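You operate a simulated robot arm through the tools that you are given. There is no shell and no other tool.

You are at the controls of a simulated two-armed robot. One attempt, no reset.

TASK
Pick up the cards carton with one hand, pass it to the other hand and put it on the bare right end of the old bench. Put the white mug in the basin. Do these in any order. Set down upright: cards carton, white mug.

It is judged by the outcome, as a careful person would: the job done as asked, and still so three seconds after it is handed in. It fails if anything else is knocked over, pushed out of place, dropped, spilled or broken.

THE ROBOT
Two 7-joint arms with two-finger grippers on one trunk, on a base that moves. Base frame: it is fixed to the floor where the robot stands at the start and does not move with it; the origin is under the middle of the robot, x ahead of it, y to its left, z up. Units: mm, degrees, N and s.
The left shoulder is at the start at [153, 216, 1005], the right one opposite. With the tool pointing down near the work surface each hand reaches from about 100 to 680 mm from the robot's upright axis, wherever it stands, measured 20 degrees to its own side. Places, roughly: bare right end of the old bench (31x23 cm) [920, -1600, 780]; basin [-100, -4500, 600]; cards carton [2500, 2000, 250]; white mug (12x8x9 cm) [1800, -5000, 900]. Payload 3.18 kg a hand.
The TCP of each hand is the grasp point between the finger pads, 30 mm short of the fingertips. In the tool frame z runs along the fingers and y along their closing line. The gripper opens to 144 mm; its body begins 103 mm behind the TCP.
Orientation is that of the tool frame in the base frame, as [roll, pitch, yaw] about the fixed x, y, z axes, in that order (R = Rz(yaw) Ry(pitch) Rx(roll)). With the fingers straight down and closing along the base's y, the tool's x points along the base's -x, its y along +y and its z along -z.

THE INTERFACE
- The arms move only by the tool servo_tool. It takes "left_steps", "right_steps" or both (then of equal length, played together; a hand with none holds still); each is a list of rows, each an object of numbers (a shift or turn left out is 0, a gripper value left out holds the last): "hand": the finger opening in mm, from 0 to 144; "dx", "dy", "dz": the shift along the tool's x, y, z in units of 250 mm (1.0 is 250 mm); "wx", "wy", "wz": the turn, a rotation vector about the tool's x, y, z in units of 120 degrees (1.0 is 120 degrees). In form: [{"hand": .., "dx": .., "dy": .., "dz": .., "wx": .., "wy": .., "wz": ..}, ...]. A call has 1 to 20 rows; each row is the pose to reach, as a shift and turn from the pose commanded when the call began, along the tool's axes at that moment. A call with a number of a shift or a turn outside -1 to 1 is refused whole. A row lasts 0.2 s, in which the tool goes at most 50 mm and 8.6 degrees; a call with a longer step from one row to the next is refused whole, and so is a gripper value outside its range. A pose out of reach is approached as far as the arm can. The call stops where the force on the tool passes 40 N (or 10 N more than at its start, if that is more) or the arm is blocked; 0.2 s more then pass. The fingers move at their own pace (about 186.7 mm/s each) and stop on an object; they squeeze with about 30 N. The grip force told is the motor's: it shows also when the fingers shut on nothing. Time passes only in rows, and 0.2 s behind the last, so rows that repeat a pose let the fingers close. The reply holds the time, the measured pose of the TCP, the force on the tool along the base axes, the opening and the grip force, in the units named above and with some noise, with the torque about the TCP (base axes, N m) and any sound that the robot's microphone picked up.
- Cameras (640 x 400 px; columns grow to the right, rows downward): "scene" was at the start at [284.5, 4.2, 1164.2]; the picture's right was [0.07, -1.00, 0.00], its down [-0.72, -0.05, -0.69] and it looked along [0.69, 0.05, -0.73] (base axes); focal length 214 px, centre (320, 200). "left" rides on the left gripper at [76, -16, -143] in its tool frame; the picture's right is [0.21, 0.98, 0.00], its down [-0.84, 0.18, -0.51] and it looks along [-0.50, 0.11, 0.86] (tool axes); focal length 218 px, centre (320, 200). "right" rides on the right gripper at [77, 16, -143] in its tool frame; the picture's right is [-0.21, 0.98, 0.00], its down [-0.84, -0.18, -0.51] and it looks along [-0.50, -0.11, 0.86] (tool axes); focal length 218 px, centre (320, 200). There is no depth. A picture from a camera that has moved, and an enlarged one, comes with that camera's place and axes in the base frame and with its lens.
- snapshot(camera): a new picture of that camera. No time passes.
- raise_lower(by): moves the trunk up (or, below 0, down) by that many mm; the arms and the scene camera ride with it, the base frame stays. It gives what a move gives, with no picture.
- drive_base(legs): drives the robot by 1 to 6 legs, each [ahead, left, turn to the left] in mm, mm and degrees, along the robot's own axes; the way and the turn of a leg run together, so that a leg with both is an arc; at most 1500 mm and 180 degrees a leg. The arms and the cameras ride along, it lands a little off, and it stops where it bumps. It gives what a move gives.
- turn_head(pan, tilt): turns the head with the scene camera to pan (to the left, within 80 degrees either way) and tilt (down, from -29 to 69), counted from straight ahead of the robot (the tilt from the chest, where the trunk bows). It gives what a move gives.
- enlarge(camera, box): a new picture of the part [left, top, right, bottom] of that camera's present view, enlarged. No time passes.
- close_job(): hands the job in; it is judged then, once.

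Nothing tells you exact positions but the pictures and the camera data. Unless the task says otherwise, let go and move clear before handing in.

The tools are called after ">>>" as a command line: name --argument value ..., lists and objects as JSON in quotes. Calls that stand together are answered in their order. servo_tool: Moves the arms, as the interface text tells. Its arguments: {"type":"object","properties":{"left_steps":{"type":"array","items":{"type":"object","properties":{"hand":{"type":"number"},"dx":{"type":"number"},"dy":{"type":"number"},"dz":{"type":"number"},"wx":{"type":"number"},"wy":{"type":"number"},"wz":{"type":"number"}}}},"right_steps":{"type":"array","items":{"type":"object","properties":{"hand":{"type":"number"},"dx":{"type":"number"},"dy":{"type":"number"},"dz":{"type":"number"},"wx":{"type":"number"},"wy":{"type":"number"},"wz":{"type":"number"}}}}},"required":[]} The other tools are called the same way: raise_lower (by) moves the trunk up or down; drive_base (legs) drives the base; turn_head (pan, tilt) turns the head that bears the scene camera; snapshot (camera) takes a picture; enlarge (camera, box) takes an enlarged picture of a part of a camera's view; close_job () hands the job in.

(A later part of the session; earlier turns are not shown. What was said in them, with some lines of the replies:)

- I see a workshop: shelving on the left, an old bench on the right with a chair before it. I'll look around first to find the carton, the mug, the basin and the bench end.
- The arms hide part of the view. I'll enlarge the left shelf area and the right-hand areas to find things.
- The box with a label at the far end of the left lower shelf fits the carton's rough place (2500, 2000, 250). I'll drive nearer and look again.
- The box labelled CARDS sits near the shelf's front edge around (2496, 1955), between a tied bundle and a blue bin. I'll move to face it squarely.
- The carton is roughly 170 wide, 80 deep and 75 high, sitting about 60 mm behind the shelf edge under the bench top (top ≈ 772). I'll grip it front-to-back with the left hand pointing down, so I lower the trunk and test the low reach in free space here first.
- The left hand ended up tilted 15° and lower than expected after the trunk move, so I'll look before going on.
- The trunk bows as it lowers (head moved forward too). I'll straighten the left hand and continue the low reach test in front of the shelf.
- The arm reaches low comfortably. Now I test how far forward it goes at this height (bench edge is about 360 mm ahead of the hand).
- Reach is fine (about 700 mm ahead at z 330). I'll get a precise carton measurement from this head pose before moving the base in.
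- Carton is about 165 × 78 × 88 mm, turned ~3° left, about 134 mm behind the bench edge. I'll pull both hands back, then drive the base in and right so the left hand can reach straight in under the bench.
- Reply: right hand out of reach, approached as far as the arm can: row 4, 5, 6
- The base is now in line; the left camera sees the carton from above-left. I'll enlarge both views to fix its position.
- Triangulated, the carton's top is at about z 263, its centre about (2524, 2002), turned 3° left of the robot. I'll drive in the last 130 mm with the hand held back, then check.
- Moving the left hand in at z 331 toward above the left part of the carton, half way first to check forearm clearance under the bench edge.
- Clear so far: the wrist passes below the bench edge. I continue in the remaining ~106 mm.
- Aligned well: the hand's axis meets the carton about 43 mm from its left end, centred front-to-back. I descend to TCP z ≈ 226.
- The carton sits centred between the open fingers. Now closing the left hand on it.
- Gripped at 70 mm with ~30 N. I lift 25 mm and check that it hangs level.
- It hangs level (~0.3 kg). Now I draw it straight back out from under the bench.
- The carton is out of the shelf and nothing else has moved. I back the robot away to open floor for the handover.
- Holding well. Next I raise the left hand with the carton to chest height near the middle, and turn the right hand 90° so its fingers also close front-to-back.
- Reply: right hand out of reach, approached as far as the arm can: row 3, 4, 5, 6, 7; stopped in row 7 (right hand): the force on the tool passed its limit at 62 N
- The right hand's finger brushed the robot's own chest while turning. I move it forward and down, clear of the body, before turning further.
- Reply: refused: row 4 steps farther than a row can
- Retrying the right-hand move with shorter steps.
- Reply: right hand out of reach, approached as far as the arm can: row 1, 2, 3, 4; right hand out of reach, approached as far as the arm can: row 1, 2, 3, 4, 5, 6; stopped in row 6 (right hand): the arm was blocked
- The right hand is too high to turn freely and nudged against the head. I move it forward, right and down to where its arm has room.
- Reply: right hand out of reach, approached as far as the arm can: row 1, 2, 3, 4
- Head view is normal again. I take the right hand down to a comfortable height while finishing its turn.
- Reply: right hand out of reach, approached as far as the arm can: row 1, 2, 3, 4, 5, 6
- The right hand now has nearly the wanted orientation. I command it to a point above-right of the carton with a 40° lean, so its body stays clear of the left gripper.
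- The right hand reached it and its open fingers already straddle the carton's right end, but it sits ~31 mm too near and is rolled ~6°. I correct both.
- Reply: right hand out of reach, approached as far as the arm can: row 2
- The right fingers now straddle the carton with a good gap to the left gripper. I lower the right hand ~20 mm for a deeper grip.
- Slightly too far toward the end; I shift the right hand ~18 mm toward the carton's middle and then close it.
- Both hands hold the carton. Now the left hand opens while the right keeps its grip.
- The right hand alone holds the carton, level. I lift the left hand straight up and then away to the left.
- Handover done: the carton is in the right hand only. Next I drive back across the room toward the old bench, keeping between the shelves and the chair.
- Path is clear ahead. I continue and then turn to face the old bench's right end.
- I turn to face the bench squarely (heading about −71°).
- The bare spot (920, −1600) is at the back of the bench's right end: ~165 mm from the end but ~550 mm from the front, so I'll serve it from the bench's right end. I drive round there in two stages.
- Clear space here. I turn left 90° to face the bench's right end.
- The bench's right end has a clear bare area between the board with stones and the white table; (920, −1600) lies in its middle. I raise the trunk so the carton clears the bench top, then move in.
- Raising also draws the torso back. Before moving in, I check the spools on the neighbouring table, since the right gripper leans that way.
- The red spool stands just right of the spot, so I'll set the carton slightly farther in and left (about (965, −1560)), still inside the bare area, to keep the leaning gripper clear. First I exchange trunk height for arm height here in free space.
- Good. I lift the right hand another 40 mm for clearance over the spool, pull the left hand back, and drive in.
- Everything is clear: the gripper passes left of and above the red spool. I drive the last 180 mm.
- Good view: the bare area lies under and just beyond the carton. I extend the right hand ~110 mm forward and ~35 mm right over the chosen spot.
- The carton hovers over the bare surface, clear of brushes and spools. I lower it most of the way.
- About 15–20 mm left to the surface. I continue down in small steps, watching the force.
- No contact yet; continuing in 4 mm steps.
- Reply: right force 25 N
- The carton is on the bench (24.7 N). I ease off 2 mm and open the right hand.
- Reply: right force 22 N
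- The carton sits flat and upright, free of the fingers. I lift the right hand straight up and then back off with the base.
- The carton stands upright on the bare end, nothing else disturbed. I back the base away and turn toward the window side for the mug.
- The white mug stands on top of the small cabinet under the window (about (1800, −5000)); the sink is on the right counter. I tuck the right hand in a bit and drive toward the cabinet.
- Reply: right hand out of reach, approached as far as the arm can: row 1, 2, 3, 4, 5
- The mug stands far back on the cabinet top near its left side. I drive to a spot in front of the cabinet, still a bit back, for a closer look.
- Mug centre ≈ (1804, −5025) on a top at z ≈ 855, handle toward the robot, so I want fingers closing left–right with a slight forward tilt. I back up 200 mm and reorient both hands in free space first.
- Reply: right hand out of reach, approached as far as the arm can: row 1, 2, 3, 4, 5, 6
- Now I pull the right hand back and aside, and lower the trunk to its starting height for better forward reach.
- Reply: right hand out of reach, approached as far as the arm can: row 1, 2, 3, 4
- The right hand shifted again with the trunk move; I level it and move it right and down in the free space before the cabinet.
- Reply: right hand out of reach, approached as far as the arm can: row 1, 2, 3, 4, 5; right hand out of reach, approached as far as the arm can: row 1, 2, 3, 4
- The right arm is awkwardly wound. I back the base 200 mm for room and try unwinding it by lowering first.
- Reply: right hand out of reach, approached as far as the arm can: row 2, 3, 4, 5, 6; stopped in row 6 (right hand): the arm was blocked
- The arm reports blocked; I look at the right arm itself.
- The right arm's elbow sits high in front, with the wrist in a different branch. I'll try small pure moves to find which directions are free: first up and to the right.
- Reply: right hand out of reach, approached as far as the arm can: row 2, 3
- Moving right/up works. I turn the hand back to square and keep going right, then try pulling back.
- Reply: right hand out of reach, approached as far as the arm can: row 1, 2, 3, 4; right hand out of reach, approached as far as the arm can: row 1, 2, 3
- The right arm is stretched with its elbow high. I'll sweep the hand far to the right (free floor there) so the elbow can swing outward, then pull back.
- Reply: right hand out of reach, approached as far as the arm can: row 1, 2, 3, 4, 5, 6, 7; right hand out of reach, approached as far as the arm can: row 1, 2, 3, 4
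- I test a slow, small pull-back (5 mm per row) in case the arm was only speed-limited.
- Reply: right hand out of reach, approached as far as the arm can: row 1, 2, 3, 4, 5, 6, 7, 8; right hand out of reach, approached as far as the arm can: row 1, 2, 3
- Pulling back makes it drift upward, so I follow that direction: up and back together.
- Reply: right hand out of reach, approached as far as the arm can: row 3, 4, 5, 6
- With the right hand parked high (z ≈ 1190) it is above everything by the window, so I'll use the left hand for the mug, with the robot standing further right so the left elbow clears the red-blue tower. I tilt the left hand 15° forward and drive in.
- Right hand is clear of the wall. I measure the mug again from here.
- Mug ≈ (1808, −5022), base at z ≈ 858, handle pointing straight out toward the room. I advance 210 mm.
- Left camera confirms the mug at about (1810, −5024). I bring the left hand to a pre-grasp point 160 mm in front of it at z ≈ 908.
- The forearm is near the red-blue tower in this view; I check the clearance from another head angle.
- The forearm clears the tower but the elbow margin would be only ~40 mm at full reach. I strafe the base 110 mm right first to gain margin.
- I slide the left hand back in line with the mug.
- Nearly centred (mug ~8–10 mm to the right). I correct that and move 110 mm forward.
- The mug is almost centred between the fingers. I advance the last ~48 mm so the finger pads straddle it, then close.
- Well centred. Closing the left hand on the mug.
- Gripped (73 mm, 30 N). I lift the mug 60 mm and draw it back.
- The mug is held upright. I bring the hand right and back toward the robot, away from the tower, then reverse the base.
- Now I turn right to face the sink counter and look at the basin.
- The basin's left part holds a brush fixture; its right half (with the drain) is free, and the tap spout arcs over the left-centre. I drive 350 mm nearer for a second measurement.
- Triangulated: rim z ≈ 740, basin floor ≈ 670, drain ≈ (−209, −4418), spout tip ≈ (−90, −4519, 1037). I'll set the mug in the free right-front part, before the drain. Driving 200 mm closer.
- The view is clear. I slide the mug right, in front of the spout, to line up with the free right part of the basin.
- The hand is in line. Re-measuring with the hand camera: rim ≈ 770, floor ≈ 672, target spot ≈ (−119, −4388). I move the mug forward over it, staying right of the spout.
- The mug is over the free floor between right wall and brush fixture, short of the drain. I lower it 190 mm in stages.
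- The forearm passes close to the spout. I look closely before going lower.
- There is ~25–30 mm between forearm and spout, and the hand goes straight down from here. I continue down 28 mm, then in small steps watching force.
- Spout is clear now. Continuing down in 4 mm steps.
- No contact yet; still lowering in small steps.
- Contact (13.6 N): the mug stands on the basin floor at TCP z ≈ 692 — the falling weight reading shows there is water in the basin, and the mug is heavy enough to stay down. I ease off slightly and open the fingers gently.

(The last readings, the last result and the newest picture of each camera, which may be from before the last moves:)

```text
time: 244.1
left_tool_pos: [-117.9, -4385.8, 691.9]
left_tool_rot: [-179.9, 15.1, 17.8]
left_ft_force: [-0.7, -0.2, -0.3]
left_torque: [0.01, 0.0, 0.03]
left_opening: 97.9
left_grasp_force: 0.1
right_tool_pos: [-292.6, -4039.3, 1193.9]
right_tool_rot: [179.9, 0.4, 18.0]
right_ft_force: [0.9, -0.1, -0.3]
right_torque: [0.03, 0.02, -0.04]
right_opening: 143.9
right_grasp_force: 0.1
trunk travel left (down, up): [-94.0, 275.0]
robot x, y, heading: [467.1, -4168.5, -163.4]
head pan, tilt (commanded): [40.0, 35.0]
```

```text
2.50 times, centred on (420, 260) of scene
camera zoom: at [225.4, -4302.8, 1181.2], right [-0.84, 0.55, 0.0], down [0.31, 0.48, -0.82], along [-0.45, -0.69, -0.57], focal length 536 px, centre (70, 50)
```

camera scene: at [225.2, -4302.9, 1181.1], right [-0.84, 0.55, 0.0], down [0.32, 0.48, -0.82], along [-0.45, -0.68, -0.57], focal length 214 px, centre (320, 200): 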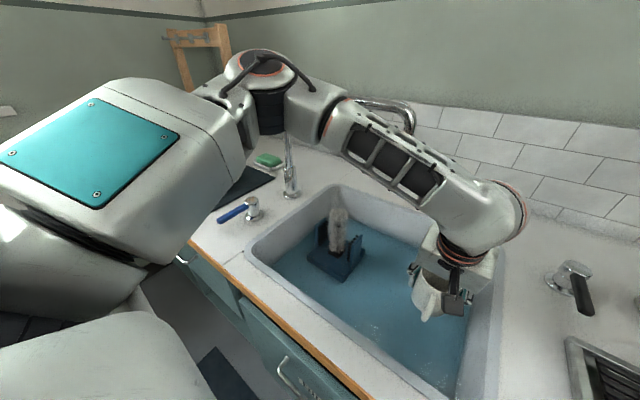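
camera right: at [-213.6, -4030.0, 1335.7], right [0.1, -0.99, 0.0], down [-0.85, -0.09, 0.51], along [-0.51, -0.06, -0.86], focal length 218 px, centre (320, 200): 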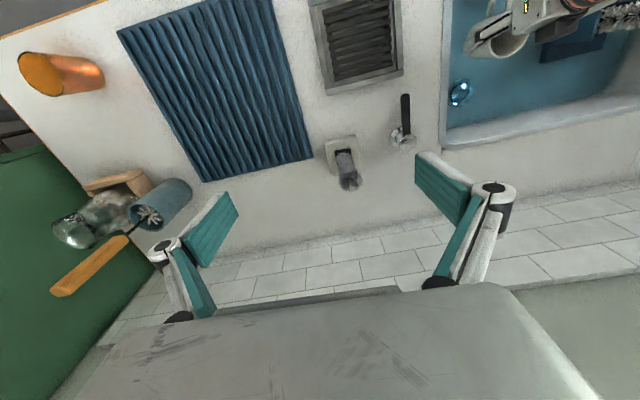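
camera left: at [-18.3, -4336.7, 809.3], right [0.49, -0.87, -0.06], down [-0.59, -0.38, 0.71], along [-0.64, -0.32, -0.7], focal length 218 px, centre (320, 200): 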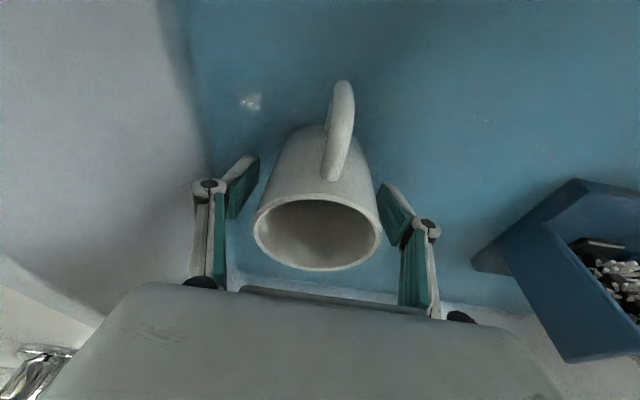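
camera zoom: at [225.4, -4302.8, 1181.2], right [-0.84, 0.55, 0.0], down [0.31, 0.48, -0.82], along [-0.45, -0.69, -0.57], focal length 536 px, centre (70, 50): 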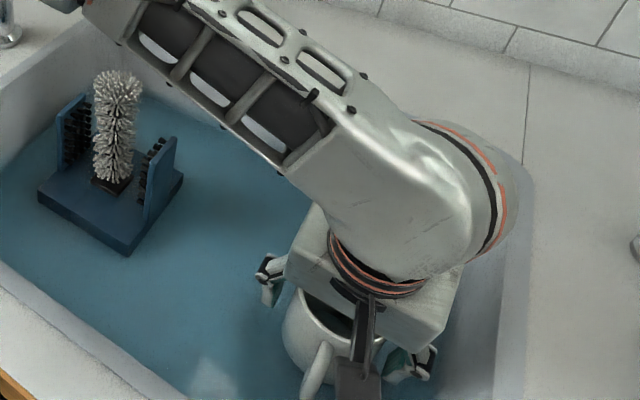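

The mug stands free between the open fingers. I raise the hand straight up, slowly at first.

>>> servo_tool --left_steps '[{"dx": -0.0105, "dz": -0.0386}, {"dx": -0.021, "dz": -0.0772}, {"dx": -0.0314, "dz": -0.1159}, {"dx": -0.047, "dz": -0.174}, {"dx": -0.063, "dz": -0.232}]'

>>> snapshot --camera "left"

>>> snapshot --camera "scene"

```text
time: 245.3
left_tool_pos: [-118.3, -4385.2, 751.0]
left_tool_rot: [180.0, 15.1, 17.8]
left_ft_force: [-0.2, 0.0, 0.2]
left_torque: [0.02, 0.03, 0.02]
left_opening: 97.8
left_grasp_force: 0.0
right_tool_pos: [-291.7, -4037.9, 1194.3]
right_tool_rot: [179.9, 0.4, 18.0]
right_ft_force: [-0.6, -0.1, -0.1]
right_torque: [0.0, 0.05, 0.02]
right_opening: 143.8
right_grasp_force: 0.1
trunk travel left (down, up): [-94.0, 275.0]
robot x, y, heading: [473.0, -4169.8, -163.6]
head pan, tilt (commanded): [40.0, 35.0]
```

```text
taken
camera left: at [-17.2, -4337.1, 869.5], right [0.49, -0.87, -0.06], down [-0.59, -0.38, 0.71], along [-0.64, -0.32, -0.7], focal length 218 px, centre (320, 200)
```

left: 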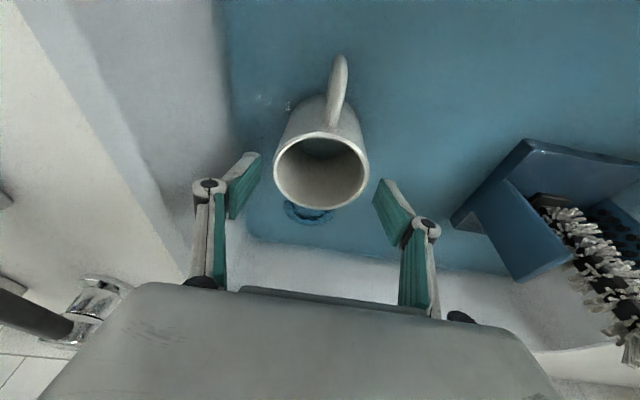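

```text
taken
camera scene: at [225.7, -4302.7, 1181.3], right [-0.84, 0.55, 0.0], down [0.31, 0.48, -0.82], along [-0.45, -0.69, -0.57], focal length 214 px, centre (320, 200)
```

scene: 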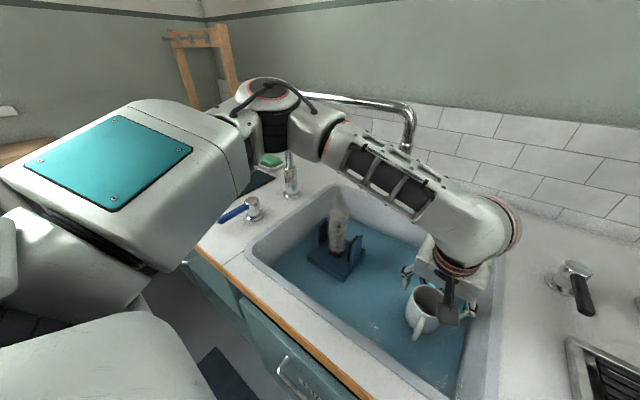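

The mug stands upright and steady in the basin. I raise the hand clear and draw it back toward the robot, away from the spout.

>>> servo_tool --left_steps '[{"dx": -0.0367, "dz": -0.1352}, {"dx": 0.0284, "dz": -0.2769}, {"dx": 0.1127, "dz": -0.4238}, {"dx": 0.2216, "dz": -0.5565}, {"dx": 0.3358, "dz": -0.67}, {"dx": 0.4797, "dz": -0.75}]'

>>> turn_head --pan 5 --tilt 45

>>> snapshot --camera "scene"

>>> snapshot --camera "left"

```text
time: 246.7
left_tool_pos: [41.4, -4334.2, 901.6]
left_tool_rot: [-179.9, 15.2, 17.9]
left_ft_force: [0.5, -1.1, -0.1]
left_torque: [-0.02, 0.03, 0.01]
left_opening: 98.1
left_grasp_force: 0.0
right_tool_pos: [-292.1, -4037.7, 1193.9]
right_tool_rot: [179.9, 0.5, 18.0]
right_ft_force: [0.4, 0.1, 0.3]
right_torque: [-0.04, 0.04, 0.02]
right_opening: 144.2
right_grasp_force: 0.0
trunk travel left (down, up): [-94.0, 275.0]
robot x, y, heading: [471.9, -4168.1, -163.5]
head pan, tilt (commanded): [40.0, 35.0]
```

```text
time: 247.7
left_tool_pos: [40.6, -4335.7, 899.5]
left_tool_rot: [-180.0, 15.1, 17.9]
left_ft_force: [0.2, -0.3, 0.4]
left_torque: [0.0, 0.02, 0.0]
left_opening: 98.2
left_grasp_force: 0.1
right_tool_pos: [-293.4, -4037.6, 1193.7]
right_tool_rot: [179.8, 0.4, 18.2]
right_ft_force: [-0.1, 0.2, -0.7]
right_torque: [0.01, 0.0, 0.0]
right_opening: 144.1
right_grasp_force: 0.1
trunk travel left (down, up): [-94.0, 275.0]
robot x, y, heading: [470.1, -4170.5, -163.4]
head pan, tilt (commanded): [5.0, 45.0]
```

```text
taken
camera scene: at [198.2, -4259.4, 1166.4], right [-0.37, 0.93, 0.0], down [0.66, 0.26, -0.71], along [-0.66, -0.26, -0.71], focal length 214 px, centre (320, 200)
```

scene: 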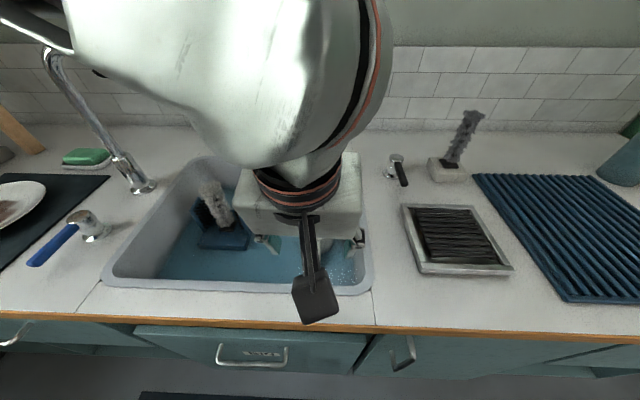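

```text
taken
camera left: at [140.0, -4285.5, 1018.4], right [0.49, -0.87, -0.06], down [-0.59, -0.38, 0.71], along [-0.64, -0.32, -0.7], focal length 218 px, centre (320, 200)
```

left: 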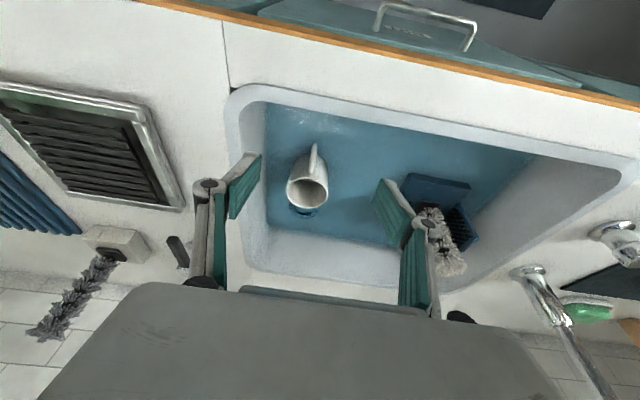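

Mug is upright in the basin; hand is clear. I back the robot away and take a final look.

>>> drive_base --legs '[[-350, 0, 0]]'

>>> turn_head --pan 10 --tilt 32

>>> snapshot --camera "scene"

>>> enlarge --camera "scene" --box '[160, 100, 440, 275]'

```text
time: 249.9
left_tool_pos: [373.2, -4232.2, 899.4]
left_tool_rot: [-180.0, 15.1, 17.4]
left_ft_force: [0.3, 0.9, 0.7]
left_torque: [0.04, 0.0, -0.02]
left_opening: 98.0
left_grasp_force: 0.1
right_tool_pos: [41.0, -3934.0, 1191.6]
right_tool_rot: [179.9, 0.4, 17.6]
right_ft_force: [1.0, -0.9, 0.8]
right_torque: [0.02, 0.0, -0.03]
right_opening: 143.9
right_grasp_force: 0.1
trunk travel left (down, up): [-94.0, 275.0]
robot x, y, heading: [805.8, -4066.8, -163.7]
head pan, tilt (commanded): [5.0, 45.0]
```

```text
time: 250.7
left_tool_pos: [372.8, -4231.8, 899.0]
left_tool_rot: [-179.9, 15.1, 17.5]
left_ft_force: [-0.1, -0.6, -0.6]
left_torque: [0.01, 0.0, -0.01]
left_opening: 98.2
left_grasp_force: 0.0
right_tool_pos: [42.3, -3934.3, 1193.4]
right_tool_rot: [179.9, 0.4, 17.6]
right_ft_force: [0.5, 0.3, 0.7]
right_torque: [0.0, -0.01, -0.04]
right_opening: 144.1
right_grasp_force: 0.0
trunk travel left (down, up): [-94.0, 275.0]
robot x, y, heading: [802.3, -4070.0, -163.7]
head pan, tilt (commanded): [10.0, 32.0]
```

```text
taken
camera scene: at [527.2, -4168.3, 1185.8], right [-0.44, 0.9, 0.0], down [0.48, 0.24, -0.85], along [-0.76, -0.38, -0.53], focal length 214 px, centre (320, 200)
```

scene: 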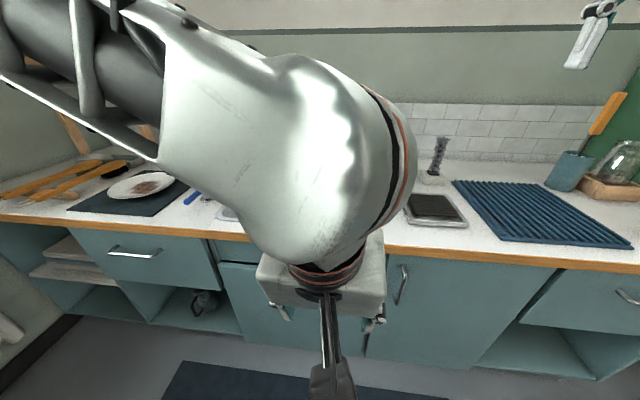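

```text
2.29 times, centred on (300, 188) of scene
camera zoom: at [527.2, -4168.3, 1185.8], right [-0.44, 0.9, 0.0], down [0.48, 0.24, -0.85], along [-0.76, -0.38, -0.53], focal length 490 px, centre (366, 229)
```

zoom: 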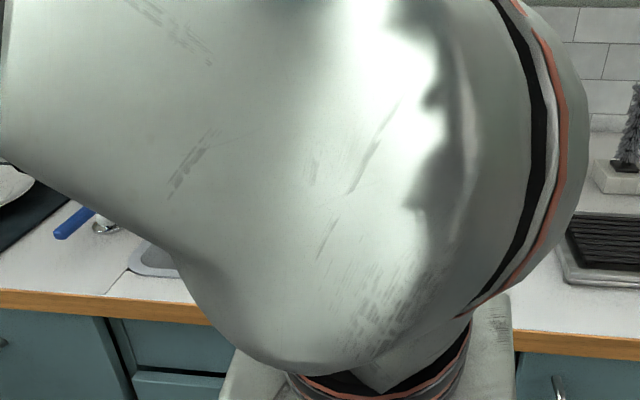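

The left wrist blocks the view; I move it aside to the left.

>>> servo_tool --left_steps '[{"dy": 0.16}, {"dy": 0.33}, {"dy": 0.5}, {"dy": 0.67}, {"dy": 0.84}, {"dy": 1.0}]'

>>> snapshot --camera "scene"

>>> enlarge --camera "scene" --box '[180, 100, 460, 275]'

```text
time: 252.1
left_tool_pos: [444.4, -4473.1, 901.2]
left_tool_rot: [-179.9, 14.9, 17.4]
left_ft_force: [0.6, 0.0, -0.3]
left_torque: [-0.03, 0.05, 0.0]
left_opening: 97.9
left_grasp_force: 0.2
left hand out of reach, approached as far as the arm can: row 6
right_tool_pos: [42.1, -3934.2, 1192.5]
right_tool_rot: [-180.0, 0.4, 17.7]
right_ft_force: [-0.2, -1.1, -0.2]
right_torque: [0.04, 0.02, -0.01]
right_opening: 144.0
right_grasp_force: 0.1
trunk travel left (down, up): [-94.0, 275.0]
robot x, y, heading: [801.6, -4070.0, -163.7]
head pan, tilt (commanded): [10.0, 32.0]
```

```text
taken
camera scene: at [527.5, -4168.9, 1185.8], right [-0.44, 0.9, 0.0], down [0.47, 0.24, -0.85], along [-0.76, -0.38, -0.53], focal length 214 px, centre (320, 200)
```

scene: 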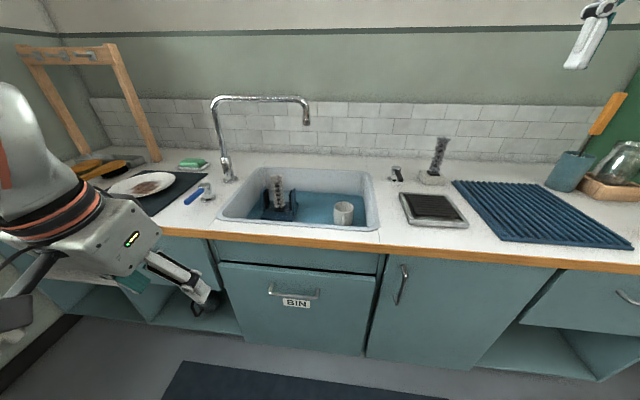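

```text
2.29 times, centred on (320, 188) of scene
camera zoom: at [527.5, -4168.9, 1185.8], right [-0.44, 0.9, 0.0], down [0.47, 0.24, -0.85], along [-0.76, -0.38, -0.53], focal length 490 px, centre (320, 229)
```

zoom: 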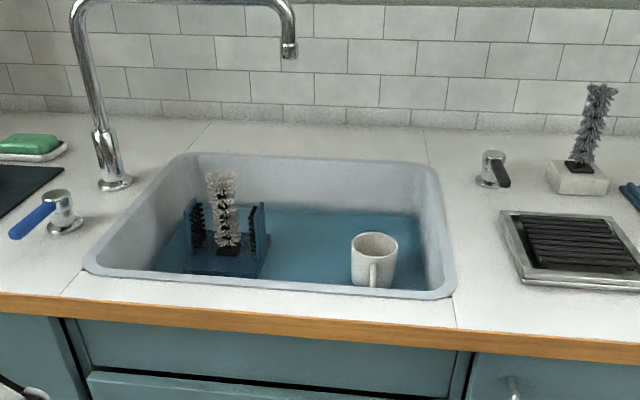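

The mug stands upright in the basin and the tap, brush fixture and counter items are all in place. I last saw the carton upright on the bench's bare right end after letting go, and both hands are empty and clear, so I hand the job in.

>>> close_job

```text
The job is handed in.
```

I put the cards carton on the bare right end of the old bench and the white mug in the basin, and handed the job in; no verdict came back. Both were standing upright when I let go.

- **Cards carton:** I picked it up from the shelf with the left hand, passed it to the right hand in mid-air, and set it down around (965, -1560). That is slightly further in and to the left of the spot you gave, to keep the gripper clear of the wire spool beside it. I last saw it as I left the bench and did not check it again before handing in.
- **White mug:** It stands in the front right part of the basin, short of the drain. The basin seems to hold some water, because the mug's weight reading dropped as it went in. The last picture before handing in showed it upright and steady.

The right hand touched the robot's own chest and nudged its head once while I was setting up the pass; the carton was not affected. In the pictures I took, nothing else had been knocked over or moved. Both hands were empty and clear at the end.
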